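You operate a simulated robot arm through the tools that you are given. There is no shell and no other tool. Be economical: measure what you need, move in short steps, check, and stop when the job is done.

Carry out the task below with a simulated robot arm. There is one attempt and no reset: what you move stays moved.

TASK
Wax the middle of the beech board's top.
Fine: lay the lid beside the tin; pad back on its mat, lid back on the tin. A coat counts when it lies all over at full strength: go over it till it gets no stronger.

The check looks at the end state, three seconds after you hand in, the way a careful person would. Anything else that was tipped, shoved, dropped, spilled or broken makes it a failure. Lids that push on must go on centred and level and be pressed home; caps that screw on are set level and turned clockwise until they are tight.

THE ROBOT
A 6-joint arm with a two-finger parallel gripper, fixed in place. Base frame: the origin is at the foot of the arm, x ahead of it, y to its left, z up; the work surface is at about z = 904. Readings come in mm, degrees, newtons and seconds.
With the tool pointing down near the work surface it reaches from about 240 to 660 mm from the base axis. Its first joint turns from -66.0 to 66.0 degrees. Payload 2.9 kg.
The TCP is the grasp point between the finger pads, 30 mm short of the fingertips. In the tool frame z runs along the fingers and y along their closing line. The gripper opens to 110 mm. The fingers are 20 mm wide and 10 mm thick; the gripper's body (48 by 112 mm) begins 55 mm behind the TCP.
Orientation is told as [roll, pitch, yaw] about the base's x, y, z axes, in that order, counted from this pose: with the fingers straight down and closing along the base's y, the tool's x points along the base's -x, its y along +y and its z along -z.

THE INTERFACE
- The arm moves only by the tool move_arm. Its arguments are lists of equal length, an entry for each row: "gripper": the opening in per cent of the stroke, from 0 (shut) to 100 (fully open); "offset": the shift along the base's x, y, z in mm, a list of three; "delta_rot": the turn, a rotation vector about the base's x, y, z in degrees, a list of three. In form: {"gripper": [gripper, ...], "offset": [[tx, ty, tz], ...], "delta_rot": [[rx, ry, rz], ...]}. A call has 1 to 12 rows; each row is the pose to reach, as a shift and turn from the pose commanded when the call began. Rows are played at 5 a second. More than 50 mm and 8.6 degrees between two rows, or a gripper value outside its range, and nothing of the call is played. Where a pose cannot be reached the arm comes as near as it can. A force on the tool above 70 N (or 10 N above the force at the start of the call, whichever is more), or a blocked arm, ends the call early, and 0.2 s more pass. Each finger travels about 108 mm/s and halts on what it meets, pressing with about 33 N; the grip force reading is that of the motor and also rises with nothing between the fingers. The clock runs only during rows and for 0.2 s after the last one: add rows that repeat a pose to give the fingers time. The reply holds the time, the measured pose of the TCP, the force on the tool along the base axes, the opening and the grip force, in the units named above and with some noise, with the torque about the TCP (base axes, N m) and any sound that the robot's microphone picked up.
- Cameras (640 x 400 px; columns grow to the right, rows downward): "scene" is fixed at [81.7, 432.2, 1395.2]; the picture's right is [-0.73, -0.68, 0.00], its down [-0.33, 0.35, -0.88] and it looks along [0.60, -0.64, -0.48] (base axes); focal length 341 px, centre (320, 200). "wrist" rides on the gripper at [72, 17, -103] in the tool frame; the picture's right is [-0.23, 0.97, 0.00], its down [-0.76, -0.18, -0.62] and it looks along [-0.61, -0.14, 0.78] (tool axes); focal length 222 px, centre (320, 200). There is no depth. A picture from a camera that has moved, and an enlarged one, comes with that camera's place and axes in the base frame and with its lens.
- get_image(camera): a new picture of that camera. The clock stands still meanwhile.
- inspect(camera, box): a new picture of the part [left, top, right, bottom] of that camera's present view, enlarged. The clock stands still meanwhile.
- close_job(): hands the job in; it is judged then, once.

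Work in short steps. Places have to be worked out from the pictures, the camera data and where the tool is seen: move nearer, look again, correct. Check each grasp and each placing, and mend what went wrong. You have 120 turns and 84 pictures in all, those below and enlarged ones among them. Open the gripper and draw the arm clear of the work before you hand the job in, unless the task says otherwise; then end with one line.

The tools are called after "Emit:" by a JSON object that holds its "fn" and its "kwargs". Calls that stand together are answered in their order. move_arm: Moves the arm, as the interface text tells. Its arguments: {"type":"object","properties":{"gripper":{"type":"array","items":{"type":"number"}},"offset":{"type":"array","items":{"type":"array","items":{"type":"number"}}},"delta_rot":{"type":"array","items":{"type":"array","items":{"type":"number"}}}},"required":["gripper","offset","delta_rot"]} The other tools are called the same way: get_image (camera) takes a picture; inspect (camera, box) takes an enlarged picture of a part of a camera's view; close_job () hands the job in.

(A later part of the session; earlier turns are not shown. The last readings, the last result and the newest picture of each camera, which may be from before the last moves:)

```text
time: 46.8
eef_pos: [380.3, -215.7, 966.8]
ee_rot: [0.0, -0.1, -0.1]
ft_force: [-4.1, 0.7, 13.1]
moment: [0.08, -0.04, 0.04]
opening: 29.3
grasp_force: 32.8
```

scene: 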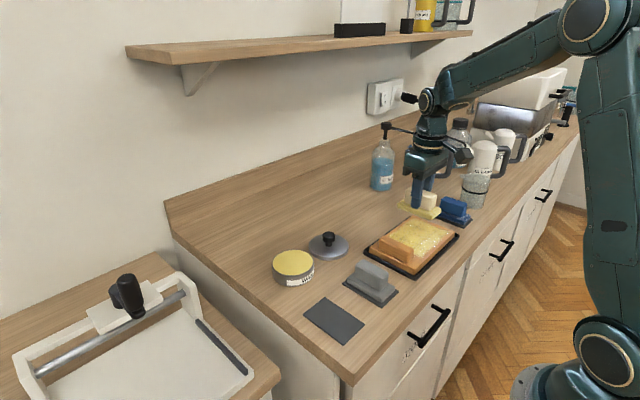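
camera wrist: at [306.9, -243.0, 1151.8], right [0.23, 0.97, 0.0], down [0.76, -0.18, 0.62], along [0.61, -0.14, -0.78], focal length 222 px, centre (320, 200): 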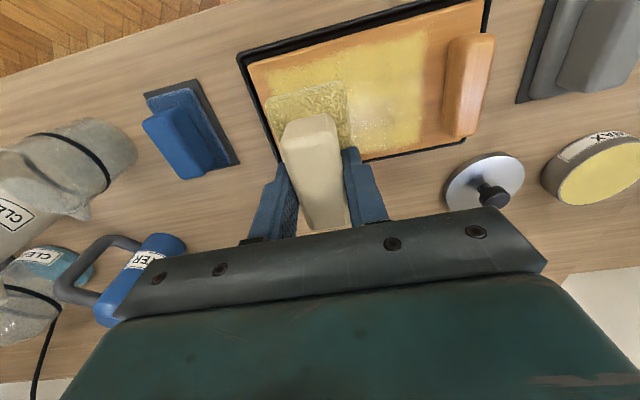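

Emit:
{"fn": "move_arm", "kwargs": {"gripper": [15, 15, 15, 15, 15, 15, 15, 15, 15, 15, 15, 15], "offset": [[-11, -12, -0.5], [-11, -30, -0.5], [-11, -50, -0.5], [-3, -50, -0.5], [-3, -32, -0.5], [-3, -14, -0.5], [-3, 4, -0.5], [-3, 22, -0.5], [-3, 41, -0.5], [9, 41, -0.5], [9, 24, -0.5], [9, 6, -0.5]], "delta_rot": [[0, 0, 0], [0, 0, 0], [0, 0, 0], [0, 0, 0], [0, 0, 0], [0, 0, 0], [0, 0, 0], [0, 0, 0], [0, 0, 0], [0, 0, 0], [0, 0, 0], [0, 0, 0]]}}

Emit:
{"fn": "move_arm", "kwargs": {"gripper": [15, 15, 15, 15, 15, 15, 15, 15, 15, 15, 15, 15], "offset": [[0, -18, 0], [0, -37, 0], [0, -56, 0], [-20, -56, 0], [-20, -38, 0], [-20, -20, 0], [-20, -2, 0], [-20, 16, 0], [-20, 35, 0], [-8, 35, 0], [-8, 18, 0], [-8, 0, 0]], "delta_rot": [[0, 0, 0], [0, 0, 0], [0, 0, 0], [0, 0, 0], [0, 0, 0], [0, 0, 0], [0, 0, 0], [0, 0, 0], [0, 0, 0], [0, 0, 0], [0, 0, 0], [0, 0, 0]]}}

Emit:
{"fn": "move_arm", "kwargs": {"gripper": [15, 15, 15, 15, 15, 15, 15, 15, 15], "offset": [[0, -18, 0], [0, -37, 0], [0, -56, 0], [5, -56, 0], [5, -56, 5], [5, -66, 25], [5, -86, 50], [5, -100, 80], [5, -100, 80]], "delta_rot": [[0, 0, 0], [0, 0, 0], [0, 0, 0], [0, 0, 0], [0, 0, 0], [0, 0, 0], [0, 0, 0], [0, 0, 0], [0, 0, 0]]}}

Emit:
{"fn": "inspect", "kwargs": {"camera": "scene", "box": [360, 170, 480, 290]}}

Emit:
{"fn": "get_image", "kwargs": {"camera": "wrist"}}

```text
time: 49.4
eef_pos: [389.8, -208.3, 967.3]
ee_rot: [0.1, -0.1, 0.2]
ft_force: [0.1, 14.9, 28.5]
moment: [0.53, 0.18, -0.17]
opening: 29.5
grasp_force: 32.8
```

```text
time: 52.0
eef_pos: [381.7, -208.4, 966.9]
ee_rot: [-0.1, -0.1, 0.2]
ft_force: [2.3, 17.3, 34.5]
moment: [0.61, 0.42, -0.22]
opening: 29.5
grasp_force: 33.0
```

```text
time: 54.0
eef_pos: [385.3, -310.1, 1047.1]
ee_rot: [0.1, 0.0, 0.0]
ft_force: [-1.0, 1.1, 0.0]
moment: [0.0, 0.0, 0.04]
opening: 29.4
grasp_force: 32.8
```

```text
3.33 times, centred on (420, 230) of scene
camera zoom: at [81.7, 432.2, 1395.2], right [-0.73, -0.68, 0.0], down [-0.33, 0.35, -0.88], along [0.6, -0.64, -0.48], focal length 1138 px, centre (-13, 100)
```

zoom: 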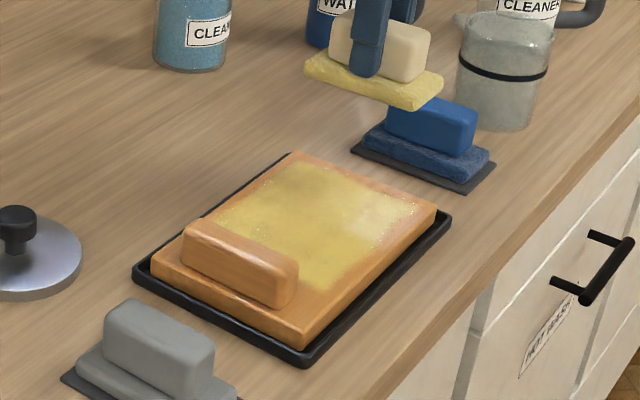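

```text
46 pictures are left
camera wrist: at [313.4, -292.6, 1150.3], right [0.23, 0.97, 0.0], down [0.76, -0.18, 0.62], along [0.61, -0.14, -0.78], focal length 222 px, centre (320, 200)
```

wrist: 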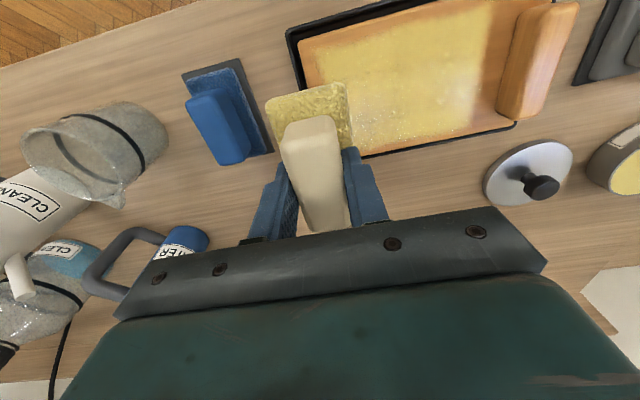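

Emit:
{"fn": "inspect", "kwargs": {"camera": "wrist", "box": [280, 0, 580, 160]}}

Emit:
{"fn": "inspect", "kwargs": {"camera": "scene", "box": [370, 210, 470, 285]}}

```text
2.13 times, centred on (430, 80) of wrist
camera zoom: at [313.4, -292.6, 1150.3], right [0.23, 0.97, 0.0], down [0.76, -0.18, 0.62], along [0.61, -0.14, -0.78], focal length 474 px, centre (85, 456)
```

zoom: 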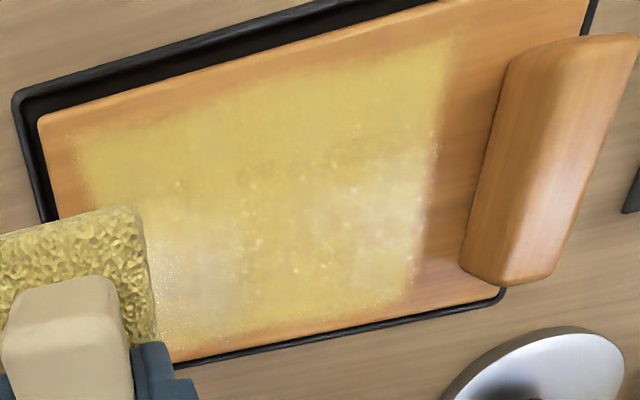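

```text
5.33 times, centred on (420, 248) of scene
camera zoom: at [81.7, 432.2, 1395.2], right [-0.73, -0.68, 0.0], down [-0.33, 0.35, -0.88], along [0.6, -0.64, -0.48], focal length 1820 px, centre (-213, -53)
```

zoom: 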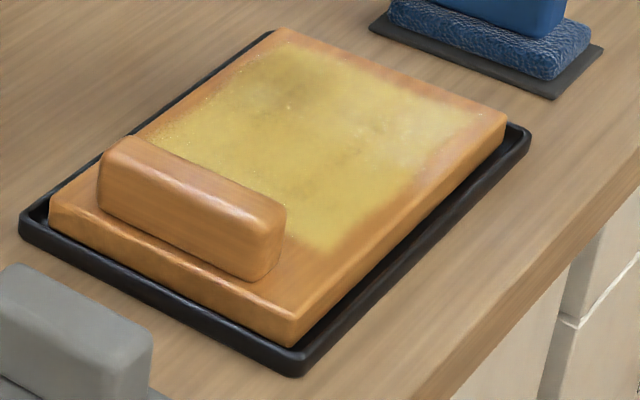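

The coat is nearly even, with lighter patches near the +x and −y sides. I reload and go over it again to see whether it gets stronger.

Emit:
{"fn": "move_arm", "kwargs": {"gripper": [15, 15, 15, 15, 15, 15, 15, 15, 15, 15, 15, 15], "offset": [[15, 44, 0], [30, 88, 0], [45, 132, 0], [60, 176, 0], [75, 220, 0], [90, 264, 0], [108, 308, 0], [124, 340, 0], [132, 361.5, 0], [132, 361.5, -30], [132, 361.5, -60], [132, 361.5, -67]], "delta_rot": [[0, 0, 0], [0, 0, 0], [0, 0, 0], [0, 0, 0], [0, 0, 0], [0, 0, 0], [0, 0, 0], [0, 0, 0], [0, 0, 0], [0, 0, 0], [0, 0, 0], [0, 0, 0]]}}

Emit:
{"fn": "move_arm", "kwargs": {"gripper": [15, 15, 15, 15, 15], "offset": [[0, 0, -2], [0, 0, -4], [0, 0, -5], [0, 0, -6], [0, 0, -6]], "delta_rot": [[0, 0, 0], [0, 0, 0], [0, 0, 0], [0, 0, 0], [0, 0, 0]]}}

```text
time: 56.6
eef_pos: [516.0, 51.6, 979.5]
ee_rot: [-0.1, 0.0, -0.1]
ft_force: [0.0, 0.4, -0.4]
moment: [0.0, 0.0, 0.01]
opening: 29.1
grasp_force: 33.3
```

```text
time: 57.8
eef_pos: [517.4, 50.3, 974.4]
ee_rot: [0.0, 0.0, 0.0]
ft_force: [-7.5, 0.1, 22.3]
moment: [-0.05, 0.43, 0.02]
opening: 29.5
grasp_force: 32.9
```

Loaded again at 22 N. I go back over the board and lower.

Emit:
{"fn": "move_arm", "kwargs": {"gripper": [15, 15, 15, 15, 15, 15, 15, 15, 15, 15, 15], "offset": [[0, 0, 5], [0, 0, 35], [0, 0, 72], [-20, -40, 72], [-40, -80, 72], [-60, -122, 72], [-80, -164, 72], [-100, -206, 72], [-120, -240, 72], [-138, -267, 72], [-138, -267, 40]], "delta_rot": [[0, 0, 0], [0, 0, 0], [0, 0, 0], [0, 0, 0], [0, 0, 0], [0, 0, 0], [0, 0, 0], [0, 0, 0], [0, 0, 0], [0, 0, 0], [0, 0, 0]]}}

Emit:
{"fn": "move_arm", "kwargs": {"gripper": [15, 15, 15, 15, 15, 15], "offset": [[0, 0, -30], [0, 0, -43], [0, 0, -45], [0, 0, -46], [0, 0, -47], [0, 0, -47]], "delta_rot": [[0, 0, 0], [0, 0, 0], [0, 0, 0], [0, 0, 0], [0, 0, 0], [0, 0, 0]]}}

```text
time: 60.2
eef_pos: [381.7, -216.3, 1013.5]
ee_rot: [0.0, 0.0, 0.0]
ft_force: [0.5, 0.0, -0.8]
moment: [0.01, 0.03, -0.01]
opening: 29.5
grasp_force: 32.5
```

```text
time: 61.6
eef_pos: [380.7, -215.5, 967.1]
ee_rot: [0.0, -0.1, 0.0]
ft_force: [0.3, -0.8, 4.5]
moment: [0.05, -0.13, 0.01]
opening: 29.1
grasp_force: 32.9
```

Light contact; I add 1.2 mm and stroke the whole area, a little nearer the block.

Emit:
{"fn": "move_arm", "kwargs": {"gripper": [15, 15, 15, 15, 15, 15, 15, 15, 15, 15, 15, 15], "offset": [[-11, 0, -1.2], [-11, -18, -1.2], [-11, -36, -1.2], [-11, -54, -1.2], [9, -54, -1.2], [9, -36, -1.2], [9, -18, -1.2], [9, 0, -1.2], [9, 18, -1.2], [9, 34, -1.2], [9, 46, -1.2], [9, 46, -1.2]], "delta_rot": [[0, 0, 0], [0, 0, 0], [0, 0, 0], [0, 0, 0], [0, 0, 0], [0, 0, 0], [0, 0, 0], [0, 0, 0], [0, 0, 0], [0, 0, 0], [0, 0, 0], [0, 0, 0]]}}

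Emit:
{"fn": "move_arm", "kwargs": {"gripper": [15, 15, 15, 15, 15, 15, 15, 15, 15, 15, 15, 15], "offset": [[-10, 0, 0], [-20, 0, 0], [-20, -16, 0], [-20, -34, 0], [-20, -52, 0], [-20, -70, 0], [-20, -88, 0], [-20, -100, 0], [-10, -100, 0], [-10, -84, 0], [-10, -66, 0], [-10, -48, 0]], "delta_rot": [[0, 0, 0], [0, 0, 0], [0, 0, 0], [0, 0, 0], [0, 0, 0], [0, 0, 0], [0, 0, 0], [0, 0, 0], [0, 0, 0], [0, 0, 0], [0, 0, 0], [0, 0, 0]]}}

Emit:
{"fn": "move_arm", "kwargs": {"gripper": [15, 15, 15, 15, 15, 15, 15, 15, 15, 15, 15, 15], "offset": [[0, 16, 0], [0, 32, 0], [0, 48, 0], [10, 48, 0], [10, 30, 0], [10, 12, 0], [10, -6, 0], [10, -24, 0], [10, -42, 0], [10, -53, 0], [0, -53, 0], [-10, -53, 0]], "delta_rot": [[0, 0, 0], [0, 0, 0], [0, 0, 0], [0, 0, 0], [0, 0, 0], [0, 0, 0], [0, 0, 0], [0, 0, 0], [0, 0, 0], [0, 0, 0], [0, 0, 0], [0, 0, 0]]}}

Emit:
{"fn": "move_arm", "kwargs": {"gripper": [15, 15, 15, 15, 15, 15], "offset": [[5, 0, 5], [5, -10, 25], [5, -30, 50], [5, -45, 80], [5, -45, 80], [5, -45, 80]], "delta_rot": [[0, 0, 0], [0, 0, 0], [0, 0, 0], [0, 0, 0], [0, 0, 0], [0, 0, 0]]}}

Emit:
{"fn": "inspect", "kwargs": {"camera": "wrist", "box": [280, 0, 580, 160]}}

Emit:
{"fn": "inspect", "kwargs": {"camera": "scene", "box": [370, 210, 470, 285]}}

```text
time: 64.2
eef_pos: [389.5, -168.4, 966.5]
ee_rot: [-0.1, -0.2, 0.0]
ft_force: [3.0, -11.4, 26.2]
moment: [-0.26, -0.35, -0.09]
opening: 29.4
grasp_force: 32.8
```

```text
time: 66.8
eef_pos: [380.7, -219.1, 965.9]
ee_rot: [-0.1, -0.1, -0.1]
ft_force: [-0.2, -9.9, 20.0]
moment: [-0.29, -0.19, -0.05]
opening: 29.3
grasp_force: 32.8
```

```text
time: 69.4
eef_pos: [368.1, -271.7, 966.2]
ee_rot: [-0.1, 0.0, 0.0]
ft_force: [4.4, -1.1, 7.5]
moment: [-0.06, -0.06, -0.03]
opening: 29.2
grasp_force: 32.8
```

```text
time: 70.8
eef_pos: [372.5, -316.7, 1047.5]
ee_rot: [-0.1, 0.0, 0.0]
ft_force: [0.6, -0.1, -1.1]
moment: [-0.01, 0.01, -0.01]
opening: 29.2
grasp_force: 33.0
```

```text
2.13 times, centred on (430, 80) of wrist
camera zoom: at [300.7, -298.3, 1150.2], right [0.23, 0.97, 0.0], down [0.76, -0.18, 0.62], along [0.61, -0.14, -0.78], focal length 474 px, centre (85, 456)
```

zoom: 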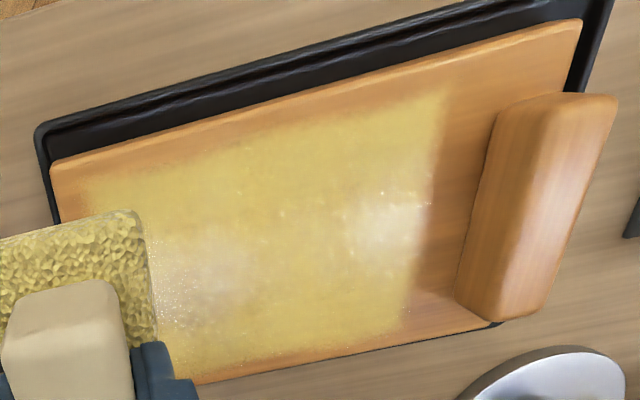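

```text
5.33 times, centred on (420, 248) of scene
camera zoom: at [81.7, 432.2, 1395.2], right [-0.73, -0.68, 0.0], down [-0.33, 0.35, -0.88], along [0.6, -0.64, -0.48], focal length 1820 px, centre (-213, -53)
```

zoom: 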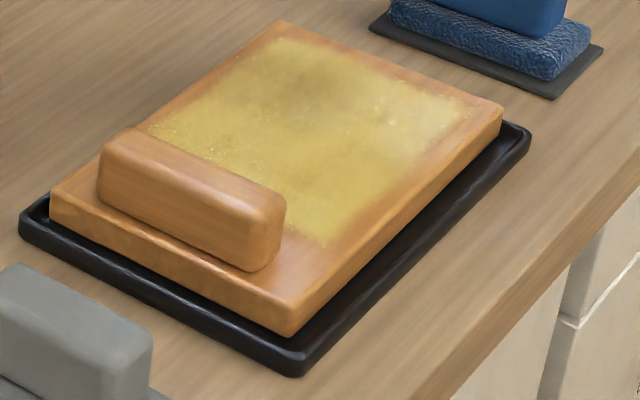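

The coat looks even, but the board has slid a few mm toward +x inside its tray. I do a last gentler pass with slow y strokes and x shifts only toward −x, which also eases it back.

Emit:
{"fn": "move_arm", "kwargs": {"gripper": [15, 15, 15, 15, 15, 15, 15], "offset": [[10, 30, 0], [21, 60, -20], [21, 60, -50], [21, 60, -72], [21, 60, -78], [21, 60, -80], [21, 60, -81]], "delta_rot": [[0, 0, 0], [0, 0, 0], [0, 0, 0], [0, 0, 0], [0, 0, 0], [0, 0, 0], [0, 0, 0]]}}

Emit:
{"fn": "inspect", "kwargs": {"camera": "scene", "box": [370, 200, 470, 285]}}

```text
time: 72.4
eef_pos: [395.8, -254.3, 967.5]
ee_rot: [0.0, -0.1, 0.1]
ft_force: [-2.4, 8.9, 23.6]
moment: [0.35, 0.51, -0.01]
opening: 29.4
grasp_force: 33.1
```

```text
4.71 times, centred on (420, 242) of scene
camera zoom: at [81.3, 432.6, 1395.0], right [-0.73, -0.68, 0.0], down [-0.32, 0.35, -0.88], along [0.6, -0.64, -0.48], focal length 1606 px, centre (-151, 0)
```

zoom: 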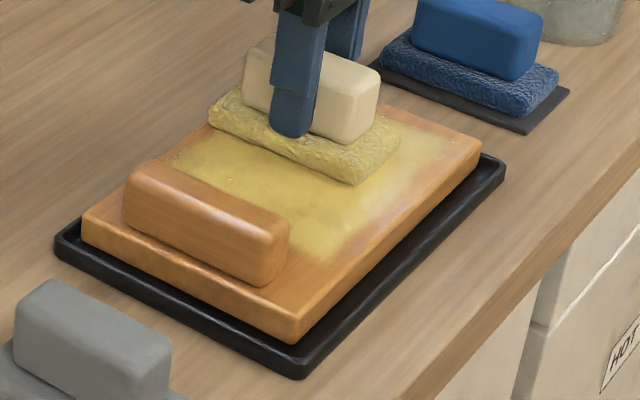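

Emit:
{"fn": "move_arm", "kwargs": {"gripper": [15, 15, 15, 15, 15, 15, 15, 15, 15, 15], "offset": [[0, 16, 0], [0, 32, 0], [0, 48, 0], [0, 64, 0], [0, 80, 0], [-4, 66, 0], [-8, 50, 0], [-12, 34, 0], [-18, 34, 0], [-24, 34, 0]], "delta_rot": [[0, 0, 0], [0, 0, 0], [0, 0, 0], [0, 0, 0], [0, 0, 0], [0, 0, 0], [0, 0, 0], [0, 0, 0], [0, 0, 0], [0, 0, 0]]}}

Emit:
{"fn": "inspect", "kwargs": {"camera": "scene", "box": [370, 200, 470, 285]}}

```text
time: 74.6
eef_pos: [371.0, -222.0, 966.0]
ee_rot: [-0.3, -0.3, -0.3]
ft_force: [9.8, -2.6, 25.2]
moment: [0.13, -0.39, -0.07]
opening: 29.0
grasp_force: 33.3
```

```text
4.71 times, centred on (420, 242) of scene
camera zoom: at [81.7, 432.3, 1395.1], right [-0.73, -0.68, 0.0], down [-0.33, 0.35, -0.88], along [0.6, -0.64, -0.48], focal length 1606 px, centre (-151, 0)
```

zoom: 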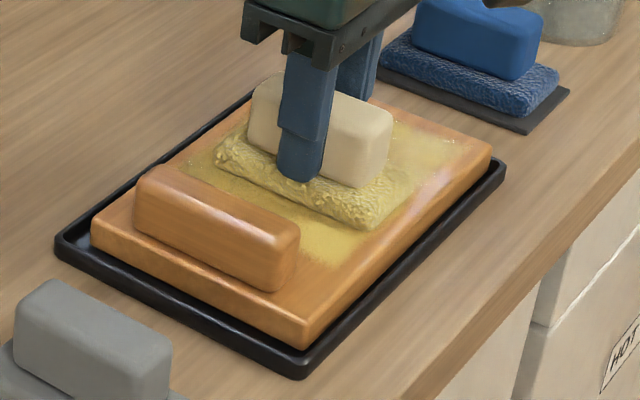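

The board is back centred in its tray. I finish with light y-only strokes and lift.

Emit:
{"fn": "move_arm", "kwargs": {"gripper": [15, 15, 15, 15, 15, 15, 15, 15, 15, 15, 15, 15], "offset": [[0, -14, 1], [0, -28, 1], [0, -42, 1], [0, -50, 1], [0, -35, 1], [0, -20, 1], [0, -5, 1], [0, 10, 1], [0, 25, 1], [0, 40, 1], [0, 48, 1], [0, 40, 1]], "delta_rot": [[0, 0, 0], [0, 0, 0], [0, 0, 0], [0, 0, 0], [0, 0, 0], [0, 0, 0], [0, 0, 0], [0, 0, 0], [0, 0, 0], [0, 0, 0], [0, 0, 0], [0, 0, 0]]}}

Emit:
{"fn": "move_arm", "kwargs": {"gripper": [15, 15, 15, 15, 15, 15, 15, 15, 15, 15, 15], "offset": [[0, -16, 0], [0, -32, 0], [0, -44, 0], [0, -44, 6], [0, -64, 30], [0, -90, 55], [0, -115, 80], [0, -140, 80], [0, -140, 80], [0, -140, 80], [0, -140, 80]], "delta_rot": [[0, 0, 0], [0, 0, 0], [0, 0, 0], [0, 0, 0], [0, 0, 0], [0, 0, 0], [0, 0, 0], [0, 0, 0], [0, 0, 0], [0, 0, 0], [0, 0, 0]]}}

Emit:
{"fn": "inspect", "kwargs": {"camera": "wrist", "box": [280, 0, 580, 160]}}

Emit:
{"fn": "inspect", "kwargs": {"camera": "scene", "box": [370, 210, 470, 285]}}

```text
time: 77.2
eef_pos: [370.2, -178.9, 965.6]
ee_rot: [0.2, 0.0, 0.5]
ft_force: [0.5, 12.5, 27.9]
moment: [0.21, -0.24, 0.09]
opening: 29.3
grasp_force: 32.5
```

```text
time: 79.6
eef_pos: [370.5, -320.7, 1044.5]
ee_rot: [0.0, 0.0, 0.0]
ft_force: [-0.5, 0.1, -0.1]
moment: [0.03, -0.02, 0.03]
opening: 29.4
grasp_force: 33.3
```

```text
2.13 times, centred on (430, 80) of wrist
camera zoom: at [298.9, -303.2, 1148.9], right [0.23, 0.97, 0.0], down [0.76, -0.18, 0.62], along [0.61, -0.14, -0.78], focal length 474 px, centre (85, 456)
```

zoom: 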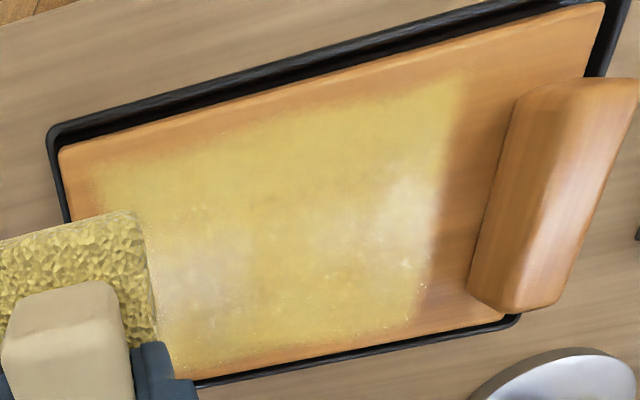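

```text
5.33 times, centred on (420, 248) of scene
camera zoom: at [81.7, 432.2, 1395.2], right [-0.73, -0.68, 0.0], down [-0.33, 0.35, -0.88], along [0.6, -0.64, -0.48], focal length 1820 px, centre (-213, -53)
```

zoom: 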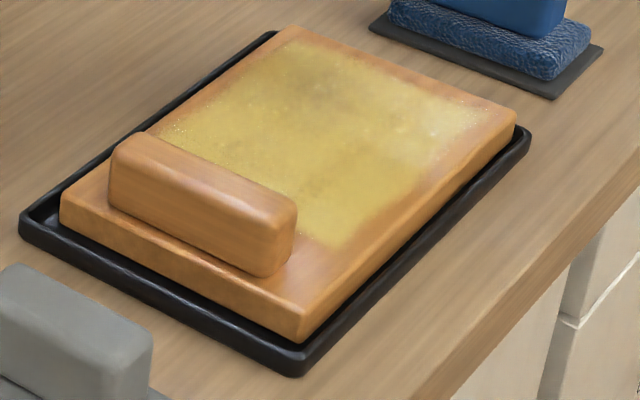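

The coat is uniform and hardly changed between the last passes, with only the margins fading. One more loaded pass over the outer lines will make sure of it; I fetch wax.

Emit:
{"fn": "move_arm", "kwargs": {"gripper": [15, 15, 15, 15, 15, 15, 15, 15, 15, 15, 15, 15], "offset": [[17, 44, 0], [34, 88, 0], [51, 132, 0], [68, 176, 0], [85, 220, 0], [102, 264, 0], [119, 308, 0], [136, 350, 0], [147, 372.5, 0], [147, 372.5, -30], [147, 372.5, -60], [147, 372.5, -65]], "delta_rot": [[0, 0, 0], [0, 0, 0], [0, 0, 0], [0, 0, 0], [0, 0, 0], [0, 0, 0], [0, 0, 0], [0, 0, 0], [0, 0, 0], [0, 0, 0], [0, 0, 0], [0, 0, 0]]}}

Emit:
{"fn": "move_arm", "kwargs": {"gripper": [15, 15, 15, 15, 15], "offset": [[0, 0, -2], [0, 0, -4], [0, 0, -5], [0, 0, -6], [0, 0, -6]], "delta_rot": [[0, 0, 0], [0, 0, 0], [0, 0, 0], [0, 0, 0], [0, 0, 0]]}}

```text
time: 82.2
eef_pos: [518.6, 51.6, 981.4]
ee_rot: [0.1, 0.0, -0.1]
ft_force: [0.7, -0.3, -0.7]
moment: [0.0, 0.02, -0.02]
opening: 29.3
grasp_force: 32.5
```

```text
time: 83.4
eef_pos: [517.5, 49.8, 974.4]
ee_rot: [0.1, -0.1, -0.1]
ft_force: [0.2, -0.1, -0.4]
moment: [0.01, 0.03, -0.01]
opening: 29.3
grasp_force: 33.1
```

Emit:
{"fn": "move_arm", "kwargs": {"gripper": [15, 15, 15, 15], "offset": [[0, 0, -1], [0, 0, -2], [0, 0, -2.5], [0, 0, -2.5]], "delta_rot": [[0, 0, 0], [0, 0, 0], [0, 0, 0], [0, 0, 0]]}}

Emit:
{"fn": "inspect", "kwargs": {"camera": "scene", "box": [245, 200, 345, 300]}}

```text
time: 84.4
eef_pos: [517.8, 51.7, 973.5]
ee_rot: [0.0, -0.2, 0.0]
ft_force: [-6.7, -1.2, 27.4]
moment: [-0.13, 0.71, -0.02]
opening: 29.6
grasp_force: 32.9
```

```text
4.00 times, centred on (295, 250) of scene
camera zoom: at [81.1, 432.1, 1395.2], right [-0.73, -0.68, 0.0], down [-0.32, 0.35, -0.88], along [0.6, -0.64, -0.48], focal length 1365 px, centre (420, 0)
```

zoom: 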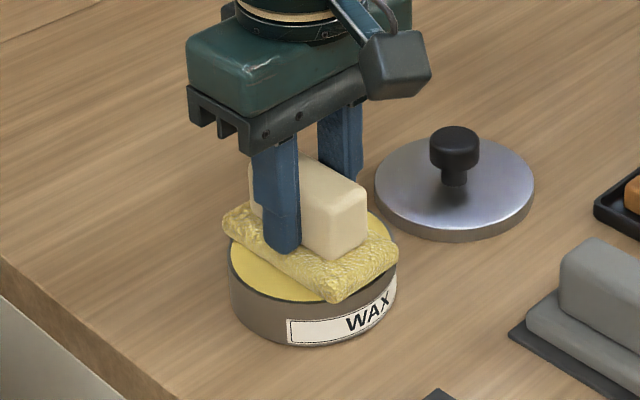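

Loaded (27 N); the handle has crept about 2 mm up in the fingers, harmless. Back to the board.

Emit:
{"fn": "move_arm", "kwargs": {"gripper": [15, 15, 15, 15, 15, 15, 15, 15, 15, 15, 15, 15], "offset": [[0, 0, 5], [0, 0, 38], [0, 0, 72], [-18, -42, 72], [-36, -84, 72], [-54, -126, 72], [-72, -168, 72], [-90, -210, 72], [-108, -250, 72], [-128, -290, 72], [-129, -310, 72], [-129, -310, 40]], "delta_rot": [[0, 0, 0], [0, 0, 0], [0, 0, 0], [0, 0, 0], [0, 0, 0], [0, 0, 0], [0, 0, 0], [0, 0, 0], [0, 0, 0], [0, 0, 0], [0, 0, 0], [0, 0, 0]]}}

Emit:
{"fn": "move_arm", "kwargs": {"gripper": [15, 15, 15, 15, 15, 15], "offset": [[0, 0, -25], [0, 0, -42], [0, 0, -45], [0, 0, -46], [0, 0, -47], [0, 0, -47]], "delta_rot": [[0, 0, 0], [0, 0, 0], [0, 0, 0], [0, 0, 0], [0, 0, 0], [0, 0, 0]]}}

```text
time: 87.0
eef_pos: [387.3, -258.5, 1010.5]
ee_rot: [-0.1, 0.0, 0.1]
ft_force: [0.7, -0.4, -0.2]
moment: [-0.01, 0.0, -0.02]
opening: 29.3
grasp_force: 33.2
```

```text
time: 88.4
eef_pos: [388.8, -259.2, 966.8]
ee_rot: [-0.1, 0.0, 0.1]
ft_force: [-2.9, -0.9, 14.6]
moment: [0.11, 0.1, 0.01]
opening: 29.2
grasp_force: 32.5
```

Emit:
{"fn": "move_arm", "kwargs": {"gripper": [15, 15, 15, 15, 15, 15, 15, 15, 15, 15, 15, 15], "offset": [[0, -9, -0.5], [0, 8, -0.5], [0, 24, -0.5], [0, 40, -0.5], [0, 56, -0.5], [0, 70, -0.5], [0, 84, -0.5], [-3, 70, -0.5], [-6, 54, -0.5], [-9, 36, -0.5], [-12, 18, -0.5], [-12, 0, -0.5]], "delta_rot": [[0, 0, 0], [0, 0, 0], [0, 0, 0], [0, 0, 0], [0, 0, 0], [0, 0, 0], [0, 0, 0], [0, 0, 0], [0, 0, 0], [0, 0, 0], [0, 0, 0], [0, 0, 0]]}}

Emit:
{"fn": "move_arm", "kwargs": {"gripper": [15, 15, 15, 15, 15, 15, 15, 15, 15, 15, 15, 15], "offset": [[-4, -9, 0], [-10, 0, 0], [-10, 16, 0], [-10, 32, 0], [-10, 48, 0], [-10, 64, 0], [-10, 84, 0], [-8, 68, 0], [-6, 50, 0], [-3, 32, 0], [0, 14, 0], [0, 0, 0]], "delta_rot": [[0, 0, 0], [0, 0, 0], [0, 0, 0], [0, 0, 0], [0, 0, 0], [0, 0, 0], [0, 0, 0], [0, 0, 0], [0, 0, 0], [0, 0, 0], [0, 0, 0], [0, 0, 0]]}}

Emit:
{"fn": "move_arm", "kwargs": {"gripper": [15, 15, 15, 15, 15, 15, 15], "offset": [[0, 0, 5], [0, -10, 25], [0, -30, 50], [0, -50, 80], [0, -60, 80], [0, -60, 80], [0, -60, 80]], "delta_rot": [[0, 0, 0], [0, 0, 0], [0, 0, 0], [0, 0, 0], [0, 0, 0], [0, 0, 0], [0, 0, 0]]}}

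Emit:
{"fn": "inspect", "kwargs": {"camera": "wrist", "box": [280, 0, 580, 160]}}

Emit:
{"fn": "inspect", "kwargs": {"camera": "scene", "box": [370, 210, 470, 285]}}

```text
time: 91.0
eef_pos: [372.7, -261.3, 966.6]
ee_rot: [0.1, 0.0, 0.0]
ft_force: [-0.3, 12.9, 28.7]
moment: [0.43, -0.43, 0.09]
opening: 29.4
grasp_force: 33.1
```

```text
time: 93.6
eef_pos: [377.2, -259.0, 965.8]
ee_rot: [-0.1, -0.1, 0.1]
ft_force: [1.2, 15.3, 33.5]
moment: [0.6, 0.44, -0.23]
opening: 29.6
grasp_force: 32.7
```

```text
time: 95.2
eef_pos: [377.2, -319.3, 1042.7]
ee_rot: [-0.1, 0.0, 0.0]
ft_force: [-0.3, -0.1, -1.5]
moment: [-0.02, -0.02, 0.0]
opening: 29.3
grasp_force: 32.6
```

```text
2.13 times, centred on (430, 80) of wrist
camera zoom: at [305.5, -302.0, 1146.9], right [0.23, 0.97, 0.0], down [0.76, -0.18, 0.62], along [0.61, -0.14, -0.78], focal length 474 px, centre (85, 456)
```

zoom: 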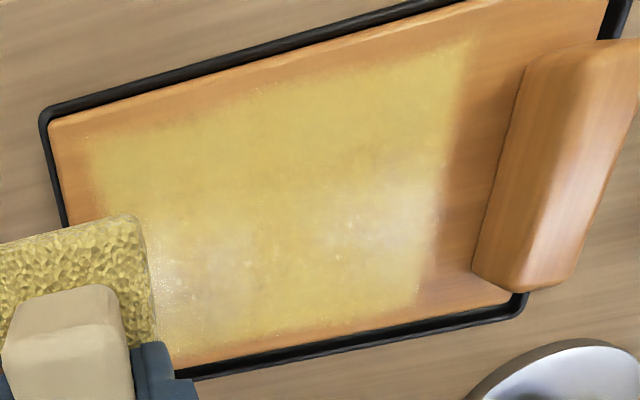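

```text
5.33 times, centred on (420, 248) of scene
camera zoom: at [81.7, 432.2, 1395.2], right [-0.73, -0.68, 0.0], down [-0.33, 0.35, -0.88], along [0.6, -0.64, -0.48], focal length 1820 px, centre (-213, -53)
```

zoom: 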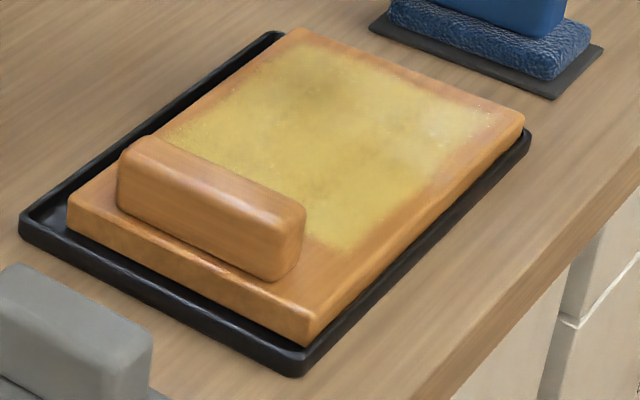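

The coat is uniform and no stronger than before, so it is done. The board sits a few mm to −x/−y in its tray; one light drag toward +x/+y should centre it again.

Emit:
{"fn": "move_arm", "kwargs": {"gripper": [15, 15, 15, 15, 15, 15, 15, 15, 15, 15, 15, 15], "offset": [[-4, 40, 0], [-6, 85, -20], [-6, 85, -55], [-6, 85, -72], [-6, 85, -76], [-6, 85, -78.5], [-2, 87, -78.5], [2, 89, -78.5], [6, 91, -78.5], [10, 93, -78.5], [14, 95, -78.5], [14, 95, -78.5]], "delta_rot": [[0, 0, 0], [0, 0, 0], [0, 0, 0], [0, 0, 0], [0, 0, 0], [0, 0, 0], [0, 0, 0], [0, 0, 0], [0, 0, 0], [0, 0, 0], [0, 0, 0], [0, 0, 0]]}}

Emit:
{"fn": "inspect", "kwargs": {"camera": "scene", "box": [370, 210, 470, 285]}}

```text
time: 97.8
eef_pos: [391.7, -224.2, 966.1]
ee_rot: [0.1, 0.0, 0.1]
ft_force: [-1.7, -0.5, 2.8]
moment: [0.01, 0.03, -0.03]
opening: 29.0
grasp_force: 33.2
```

```text
5.33 times, centred on (420, 248) of scene
camera zoom: at [81.6, 432.2, 1395.2], right [-0.73, -0.68, 0.0], down [-0.33, 0.35, -0.88], along [0.6, -0.64, -0.48], focal length 1820 px, centre (-213, -53)
```

zoom: 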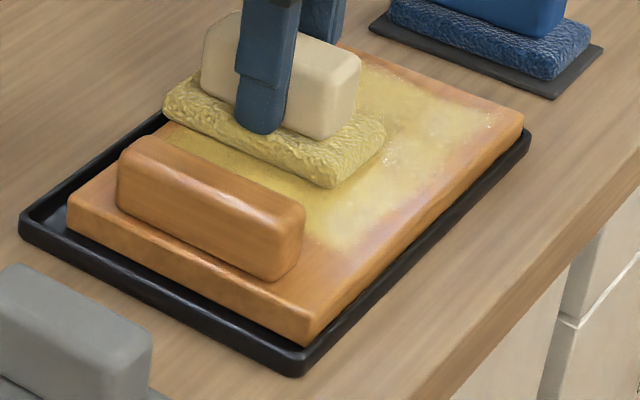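

Contact was too light (3 N) to move it. I repeat the drag about 2.5 mm deeper.

Emit:
{"fn": "move_arm", "kwargs": {"gripper": [15, 15, 15, 15, 15, 15, 15, 15, 15, 15, 15, 15], "offset": [[0, 0, 5], [-20, -6, 5], [-20, -6, 0], [-20, -6, -2.5], [-20, -6, -2.5], [-16, -4, -2.5], [-12, -2, -2.5], [-8, 0, -2.5], [-4, 2, -2.5], [0, 4, -2.5], [3, 6, -2.5], [3, 6, -2.5]], "delta_rot": [[0, 0, 0], [0, 0, 0], [0, 0, 0], [0, 0, 0], [0, 0, 0], [0, 0, 0], [0, 0, 0], [0, 0, 0], [0, 0, 0], [0, 0, 0], [0, 0, 0], [0, 0, 0]]}}

Emit:
{"fn": "inspect", "kwargs": {"camera": "scene", "box": [370, 210, 470, 285]}}

```text
time: 100.4
eef_pos: [394.2, -219.2, 965.2]
ee_rot: [-0.2, -0.3, -0.1]
ft_force: [-13.1, -11.5, 41.1]
moment: [-0.16, 0.45, -0.02]
opening: 29.4
grasp_force: 33.0
```

```text
5.33 times, centred on (420, 248) of scene
camera zoom: at [80.9, 432.2, 1395.2], right [-0.73, -0.68, 0.0], down [-0.32, 0.35, -0.88], along [0.6, -0.64, -0.48], focal length 1820 px, centre (-213, -53)
```

zoom: 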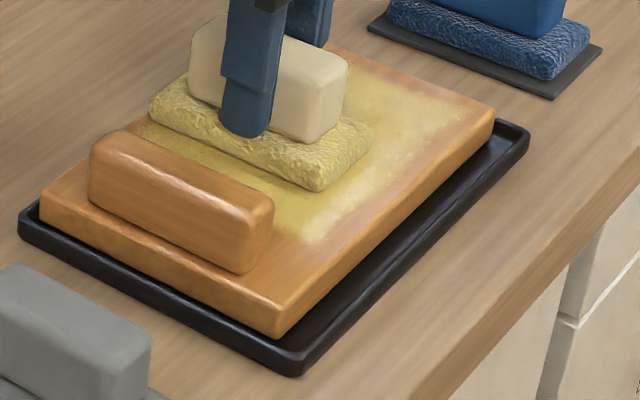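

It overshot; it needs to come back about 7 mm in −x. A short drag the other way.

Emit:
{"fn": "move_arm", "kwargs": {"gripper": [15, 15, 15, 15, 15, 15], "offset": [[-3, -1, 0], [-6, -1, 0], [-8, -1, 0], [-10, -1, 0], [-11, -1, 0], [-11, -1, 0]], "delta_rot": [[0, 0, 0], [0, 0, 0], [0, 0, 0], [0, 0, 0], [0, 0, 0], [0, 0, 0]]}}

Emit:
{"fn": "inspect", "kwargs": {"camera": "scene", "box": [370, 210, 470, 285]}}

```text
time: 101.8
eef_pos: [385.9, -219.9, 964.7]
ee_rot: [-0.2, -0.4, 0.1]
ft_force: [13.6, 3.9, 35.7]
moment: [0.46, -0.25, 0.0]
opening: 29.3
grasp_force: 33.3
```

```text
5.33 times, centred on (420, 248) of scene
camera zoom: at [81.6, 432.6, 1395.0], right [-0.73, -0.68, 0.0], down [-0.33, 0.35, -0.88], along [0.6, -0.64, -0.48], focal length 1820 px, centre (-213, -53)
```

zoom: 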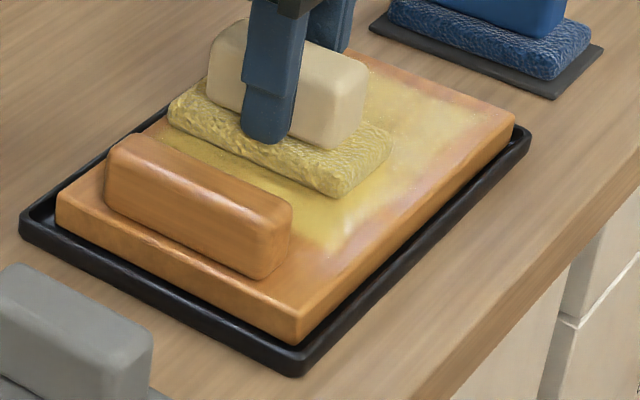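

The board is back at its original place in the tray. I lift straight up and check coat and pad.

Emit:
{"fn": "move_arm", "kwargs": {"gripper": [15, 15, 15, 15, 15, 15, 15, 15, 15, 15], "offset": [[1.5, 0, 3], [1.5, 0, 25], [1.5, 0, 60], [1.5, 0, 85], [0, 40, 85], [-4, 85, 85], [-8, 130, 85], [-12, 175, 85], [-12, 190, 85], [-12, 190, 85]], "delta_rot": [[0, 0, 0], [0, 0, 0], [0, 0, 0], [0, 0, 0], [0, 0, 0], [0, 0, 0], [0, 0, 0], [0, 0, 0], [0, 0, 0], [0, 0, 0]]}}

Emit:
{"fn": "inspect", "kwargs": {"camera": "scene", "box": [370, 210, 470, 285]}}

Emit:
{"fn": "get_image", "kwargs": {"camera": "wrist"}}

Emit:
{"fn": "inspect", "kwargs": {"camera": "scene", "box": [290, 180, 410, 350]}}

```text
time: 104.0
eef_pos: [370.2, -28.6, 1048.5]
ee_rot: [0.0, 0.0, 0.0]
ft_force: [-0.3, 0.3, -0.1]
moment: [0.02, 0.01, 0.01]
opening: 29.5
grasp_force: 32.8
```

```text
5.33 times, centred on (420, 248) of scene
camera zoom: at [81.7, 432.2, 1395.2], right [-0.73, -0.68, 0.0], down [-0.33, 0.35, -0.88], along [0.6, -0.64, -0.48], focal length 1820 px, centre (-213, -53)
```

zoom: 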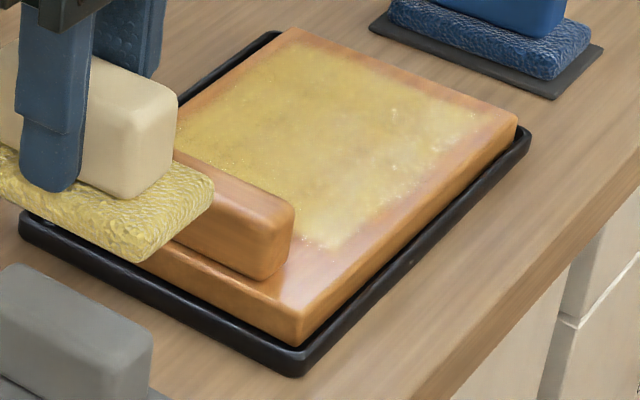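

```text
30 pictures are left
camera wrist: at [298.7, -11.0, 1152.4], right [0.23, 0.97, 0.0], down [0.76, -0.18, 0.62], along [0.61, -0.14, -0.78], focal length 222 px, centre (320, 200)
```

wrist: 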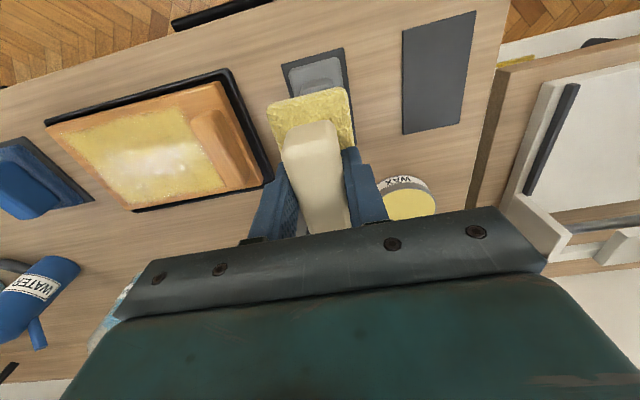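

```text
2.35 times, centred on (350, 265) of scene
camera zoom: at [81.7, 432.2, 1395.2], right [-0.73, -0.68, 0.0], down [-0.33, 0.35, -0.88], along [0.6, -0.64, -0.48], focal length 803 px, centre (249, 47)
```

zoom: 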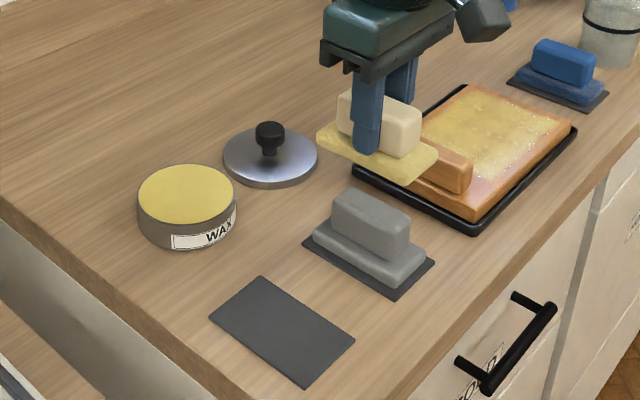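

The coat looks full and even. I bring the pad back over its mat and lower it.

Emit:
{"fn": "move_arm", "kwargs": {"gripper": [15, 15, 15, 15, 15, 15, 15, 15, 15], "offset": [[0, 40, 0], [0, 80, 0], [0.5, 120, 0], [0.5, 120, -40], [0.5, 120, -80], [0.5, 120, -92], [0.5, 120, -95], [0.5, 120, -95], [0.5, 120, -95]], "delta_rot": [[0, 0, 0], [0, 0, 0], [0, 0, 0], [0, 0, 0], [0, 0, 0], [0, 0, 0], [0, 0, 0], [0, 0, 0], [0, 0, 0]]}}

Emit:
{"fn": "inspect", "kwargs": {"camera": "scene", "box": [290, 260, 390, 350]}}

```text
time: 106.0
eef_pos: [370.1, 91.8, 952.7]
ee_rot: [0.0, -0.1, 0.0]
ft_force: [0.3, 0.3, -0.5]
moment: [-0.03, -0.02, -0.01]
opening: 29.1
grasp_force: 33.3
```

```text
4.44 times, centred on (340, 305) of scene
camera zoom: at [81.7, 432.2, 1395.2], right [-0.73, -0.68, 0.0], down [-0.33, 0.35, -0.88], along [0.6, -0.64, -0.48], focal length 1517 px, centre (231, -267)
```

zoom: 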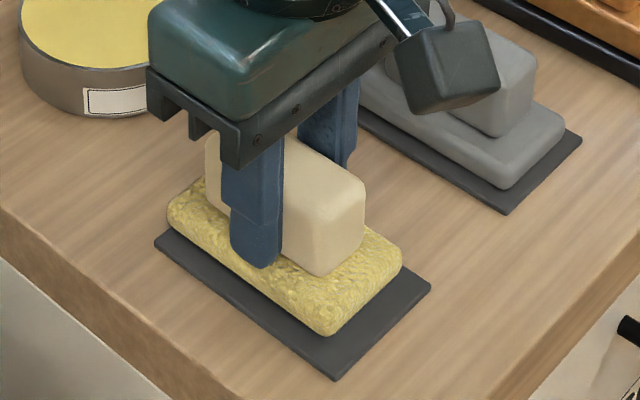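

The pad sits about 3 mm toward +x of the mat's middle; I shift −3 mm and lower to contact.

Emit:
{"fn": "move_arm", "kwargs": {"gripper": [15, 15, 15, 15, 15, 15], "offset": [[-3, 0, 0], [-3, 0, -1], [-3, 0, -2], [-3, 0, -3], [-3, 0, -4], [-3, 0, -4]], "delta_rot": [[0, 0, 0], [0, 0, 0], [0, 0, 0], [0, 0, 0], [0, 0, 0], [0, 0, 0]]}}

```text
time: 107.4
eef_pos: [367.4, 91.1, 950.4]
ee_rot: [0.0, 0.0, -0.1]
ft_force: [-0.3, -0.4, -0.3]
moment: [0.01, 0.0, -0.01]
opening: 29.5
grasp_force: 33.6
```

Emit:
{"fn": "move_arm", "kwargs": {"gripper": [15, 15, 15, 15], "offset": [[0, 0, -1], [0, 0, -2], [0, 0, -2], [0, 0, -2]], "delta_rot": [[0, 0, 0], [0, 0, 0], [0, 0, 0], [0, 0, 0]]}}

Emit:
{"fn": "inspect", "kwargs": {"camera": "scene", "box": [290, 260, 390, 350]}}

```text
time: 108.4
eef_pos: [368.3, 92.0, 946.6]
ee_rot: [0.0, -0.1, 0.0]
ft_force: [-0.5, -1.0, 5.6]
moment: [-0.04, -0.25, -0.06]
opening: 29.4
grasp_force: 33.4
```

```text
4.44 times, centred on (340, 305) of scene
camera zoom: at [81.6, 432.2, 1395.2], right [-0.73, -0.68, 0.0], down [-0.33, 0.35, -0.88], along [0.6, -0.64, -0.48], focal length 1517 px, centre (231, -267)
```

zoom: 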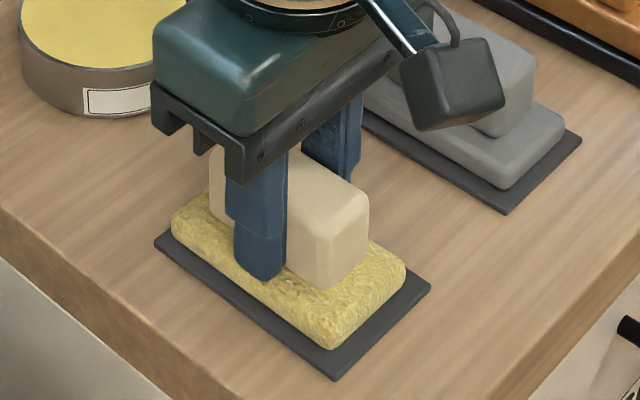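

The pad is seated on its mat at 6 N. I open and lift clear.

Emit:
{"fn": "move_arm", "kwargs": {"gripper": [15, 30, 45, 60, 60, 60, 60, 60], "offset": [[0, 0, 0.5], [0, 0, 0.5], [0, 0, 0.5], [0, 0, 0.5], [0, 0, 15], [0, 0, 45], [0, 0, 80], [0, 0, 90]], "delta_rot": [[0, 0, 0], [0, 0, 0], [0, 0, 0], [0, 0, 0], [0, 0, 0], [0, 0, 0], [0, 0, 0], [0, 0, 0]]}}

Emit:
{"fn": "inspect", "kwargs": {"camera": "scene", "box": [270, 220, 410, 350]}}

Emit:
{"fn": "inspect", "kwargs": {"camera": "wrist", "box": [200, 20, 400, 220]}}

```text
time: 110.2
eef_pos: [368.7, 90.7, 1038.5]
ee_rot: [0.0, 0.0, 0.0]
ft_force: [-0.2, 0.0, 0.0]
moment: [0.01, 0.01, 0.03]
opening: 66.2
grasp_force: 0.1
```

```text
3.08 times, centred on (340, 285) of scene
camera zoom: at [81.7, 432.2, 1395.2], right [-0.73, -0.68, 0.0], down [-0.33, 0.35, -0.88], along [0.6, -0.64, -0.48], focal length 1050 px, centre (258, -62)
```

zoom: 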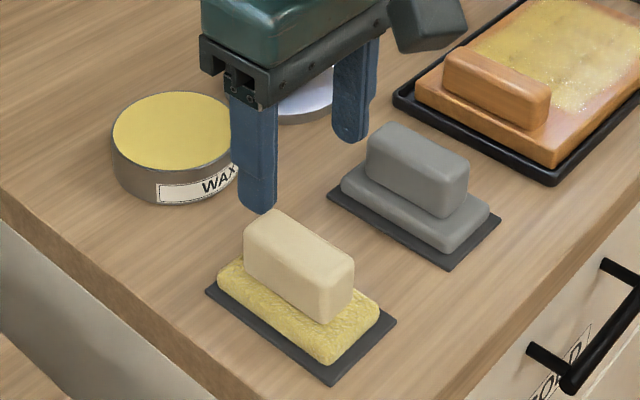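

```text
2.00 times, centred on (300, 120) of wrist
camera zoom: at [296.4, 107.7, 1141.5], right [0.23, 0.97, 0.0], down [0.76, -0.18, 0.62], along [0.61, -0.14, -0.78], focal length 444 px, centre (360, 360)
```

zoom: 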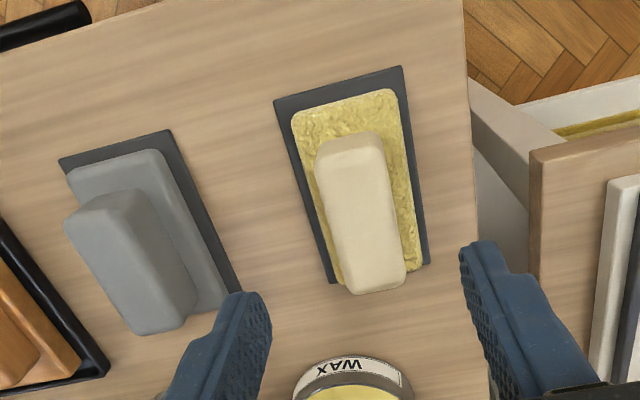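

The pad is back on its mat. Now I go above the lid.

Emit:
{"fn": "move_arm", "kwargs": {"gripper": [55, 55, 55, 55, 55, 55, 55], "offset": [[35, -20, 0], [70, -60, 0], [100, -100, 0], [130, -140, 0], [151, -160, 0], [151, -160, -40], [151, -160, -50]], "delta_rot": [[0, 0, 0], [0, 0, 0], [0, 0, 0], [0, 0, 0], [0, 0, 0], [0, 0, 0], [0, 0, 0]]}}

Emit:
{"fn": "get_image", "kwargs": {"camera": "wrist"}}

Emit:
{"fn": "inspect", "kwargs": {"camera": "scene", "box": [250, 190, 370, 290]}}

```text
refused: row 2 steps farther than a row can; nothing moved
```

```text
24 pictures are left
camera wrist: at [296.4, 107.7, 1141.5], right [0.23, 0.97, 0.0], down [0.76, -0.18, 0.62], along [0.61, -0.14, -0.78], focal length 222 px, centre (320, 200)
```

wrist: 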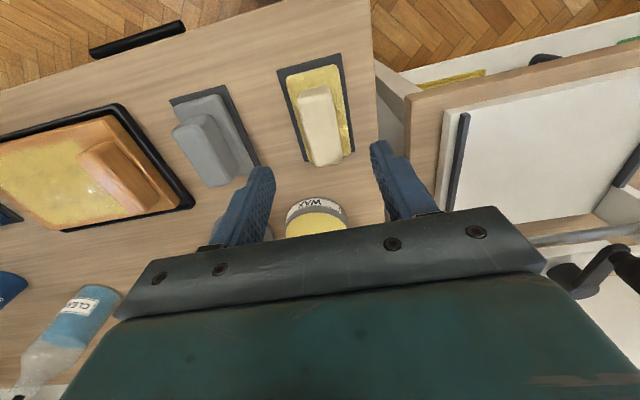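

```text
4.00 times, centred on (310, 240) of scene
camera zoom: at [81.7, 432.2, 1395.2], right [-0.73, -0.68, 0.0], down [-0.33, 0.35, -0.88], along [0.6, -0.64, -0.48], focal length 1365 px, centre (360, 40)
```

zoom: 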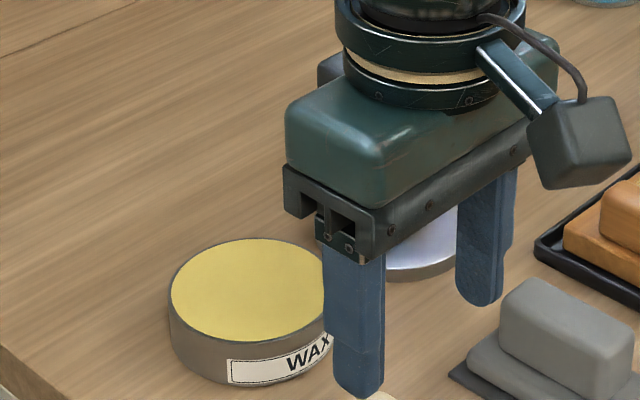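

That call was refused because one step was too long; I repeat it with shorter steps.

Emit:
{"fn": "move_arm", "kwargs": {"gripper": [55, 55, 55, 55, 55, 55, 55, 55], "offset": [[30, -27, 0], [60, -58, 0], [90, -89, 0], [120, -120, 0], [140, -148, 0], [151, -160, 0], [151, -160, -35], [151, -160, -50]], "delta_rot": [[0, 0, 0], [0, 0, 0], [0, 0, 0], [0, 0, 0], [0, 0, 0], [0, 0, 0], [0, 0, 0], [0, 0, 0]]}}

Emit:
{"fn": "get_image", "kwargs": {"camera": "wrist"}}

```text
time: 112.0
eef_pos: [519.5, -69.0, 987.8]
ee_rot: [0.1, -0.1, -0.1]
ft_force: [-0.3, 0.3, -0.4]
moment: [-0.01, -0.01, 0.02]
opening: 60.8
grasp_force: 0.0
```

```text
22 pictures are left
camera wrist: at [448.7, -51.9, 1091.5], right [0.23, 0.97, 0.0], down [0.76, -0.18, 0.62], along [0.61, -0.14, -0.78], focal length 222 px, centre (320, 200)
```

wrist: 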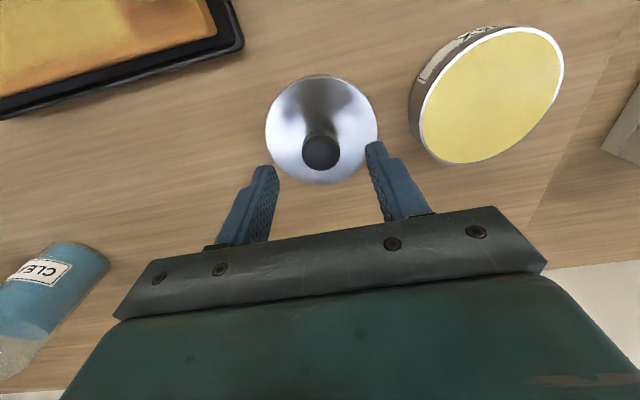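

The knob lies between the fingers as when released. I descend to z≈944 and close.

Emit:
{"fn": "move_arm", "kwargs": {"gripper": [55, 55, 55, 30, 10, 10, 10], "offset": [[0, 0, -20], [0, 0, -35], [0, 0, -43], [0, 0, -43], [0, 0, -43], [0, 0, -43], [0, 0, -43]], "delta_rot": [[0, 0, 0], [0, 0, 0], [0, 0, 0], [0, 0, 0], [0, 0, 0], [0, 0, 0], [0, 0, 0]]}}

Emit:
{"fn": "move_arm", "kwargs": {"gripper": [10, 10, 10, 10, 10], "offset": [[0, 0, 5], [0, 0, 20], [0, 0, 50], [0, 0, 75], [0, 0, 75]], "delta_rot": [[0, 0, 0], [0, 0, 0], [0, 0, 0], [0, 0, 0], [0, 0, 0]]}}

Emit:
{"fn": "inspect", "kwargs": {"camera": "scene", "box": [250, 170, 370, 290]}}

```text
time: 113.6
eef_pos: [519.0, -69.8, 943.7]
ee_rot: [0.0, -0.1, 0.0]
ft_force: [-0.6, -0.4, 0.5]
moment: [0.0, 0.01, -0.02]
opening: 27.3
grasp_force: 33.7
```

```text
time: 114.8
eef_pos: [520.5, -68.7, 1021.2]
ee_rot: [0.1, 0.0, 0.1]
ft_force: [0.2, -0.4, -0.2]
moment: [-0.01, -0.03, 0.01]
opening: 27.2
grasp_force: 32.9
```

```text
3.33 times, centred on (310, 230) of scene
camera zoom: at [81.7, 432.2, 1395.2], right [-0.73, -0.68, 0.0], down [-0.33, 0.35, -0.88], along [0.6, -0.64, -0.48], focal length 1138 px, centre (353, 100)
```

zoom: 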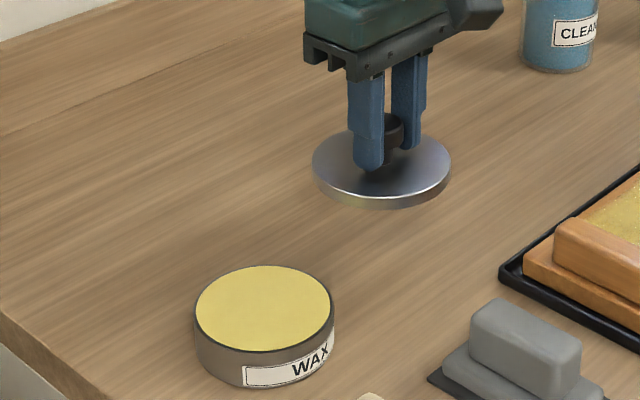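

The lid hangs level. I measure the tin precisely before placing.

Emit:
{"fn": "inspect", "kwargs": {"camera": "scene", "box": [265, 240, 321, 296]}}

```text
7.14 times, centred on (293, 268) of scene
camera zoom: at [81.7, 432.2, 1395.2], right [-0.73, -0.68, 0.0], down [-0.33, 0.35, -0.88], along [0.6, -0.64, -0.48], focal length 2438 px, centre (513, -286)
```

zoom: 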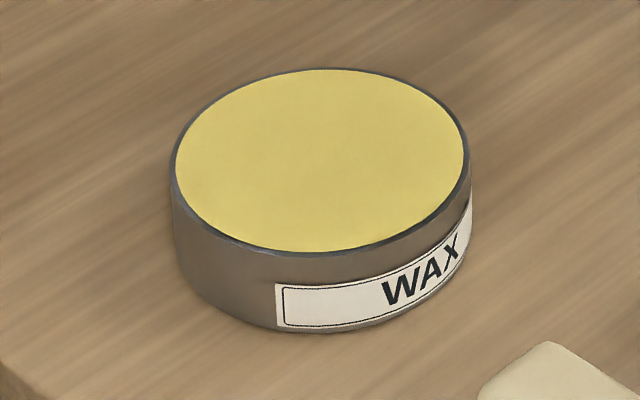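

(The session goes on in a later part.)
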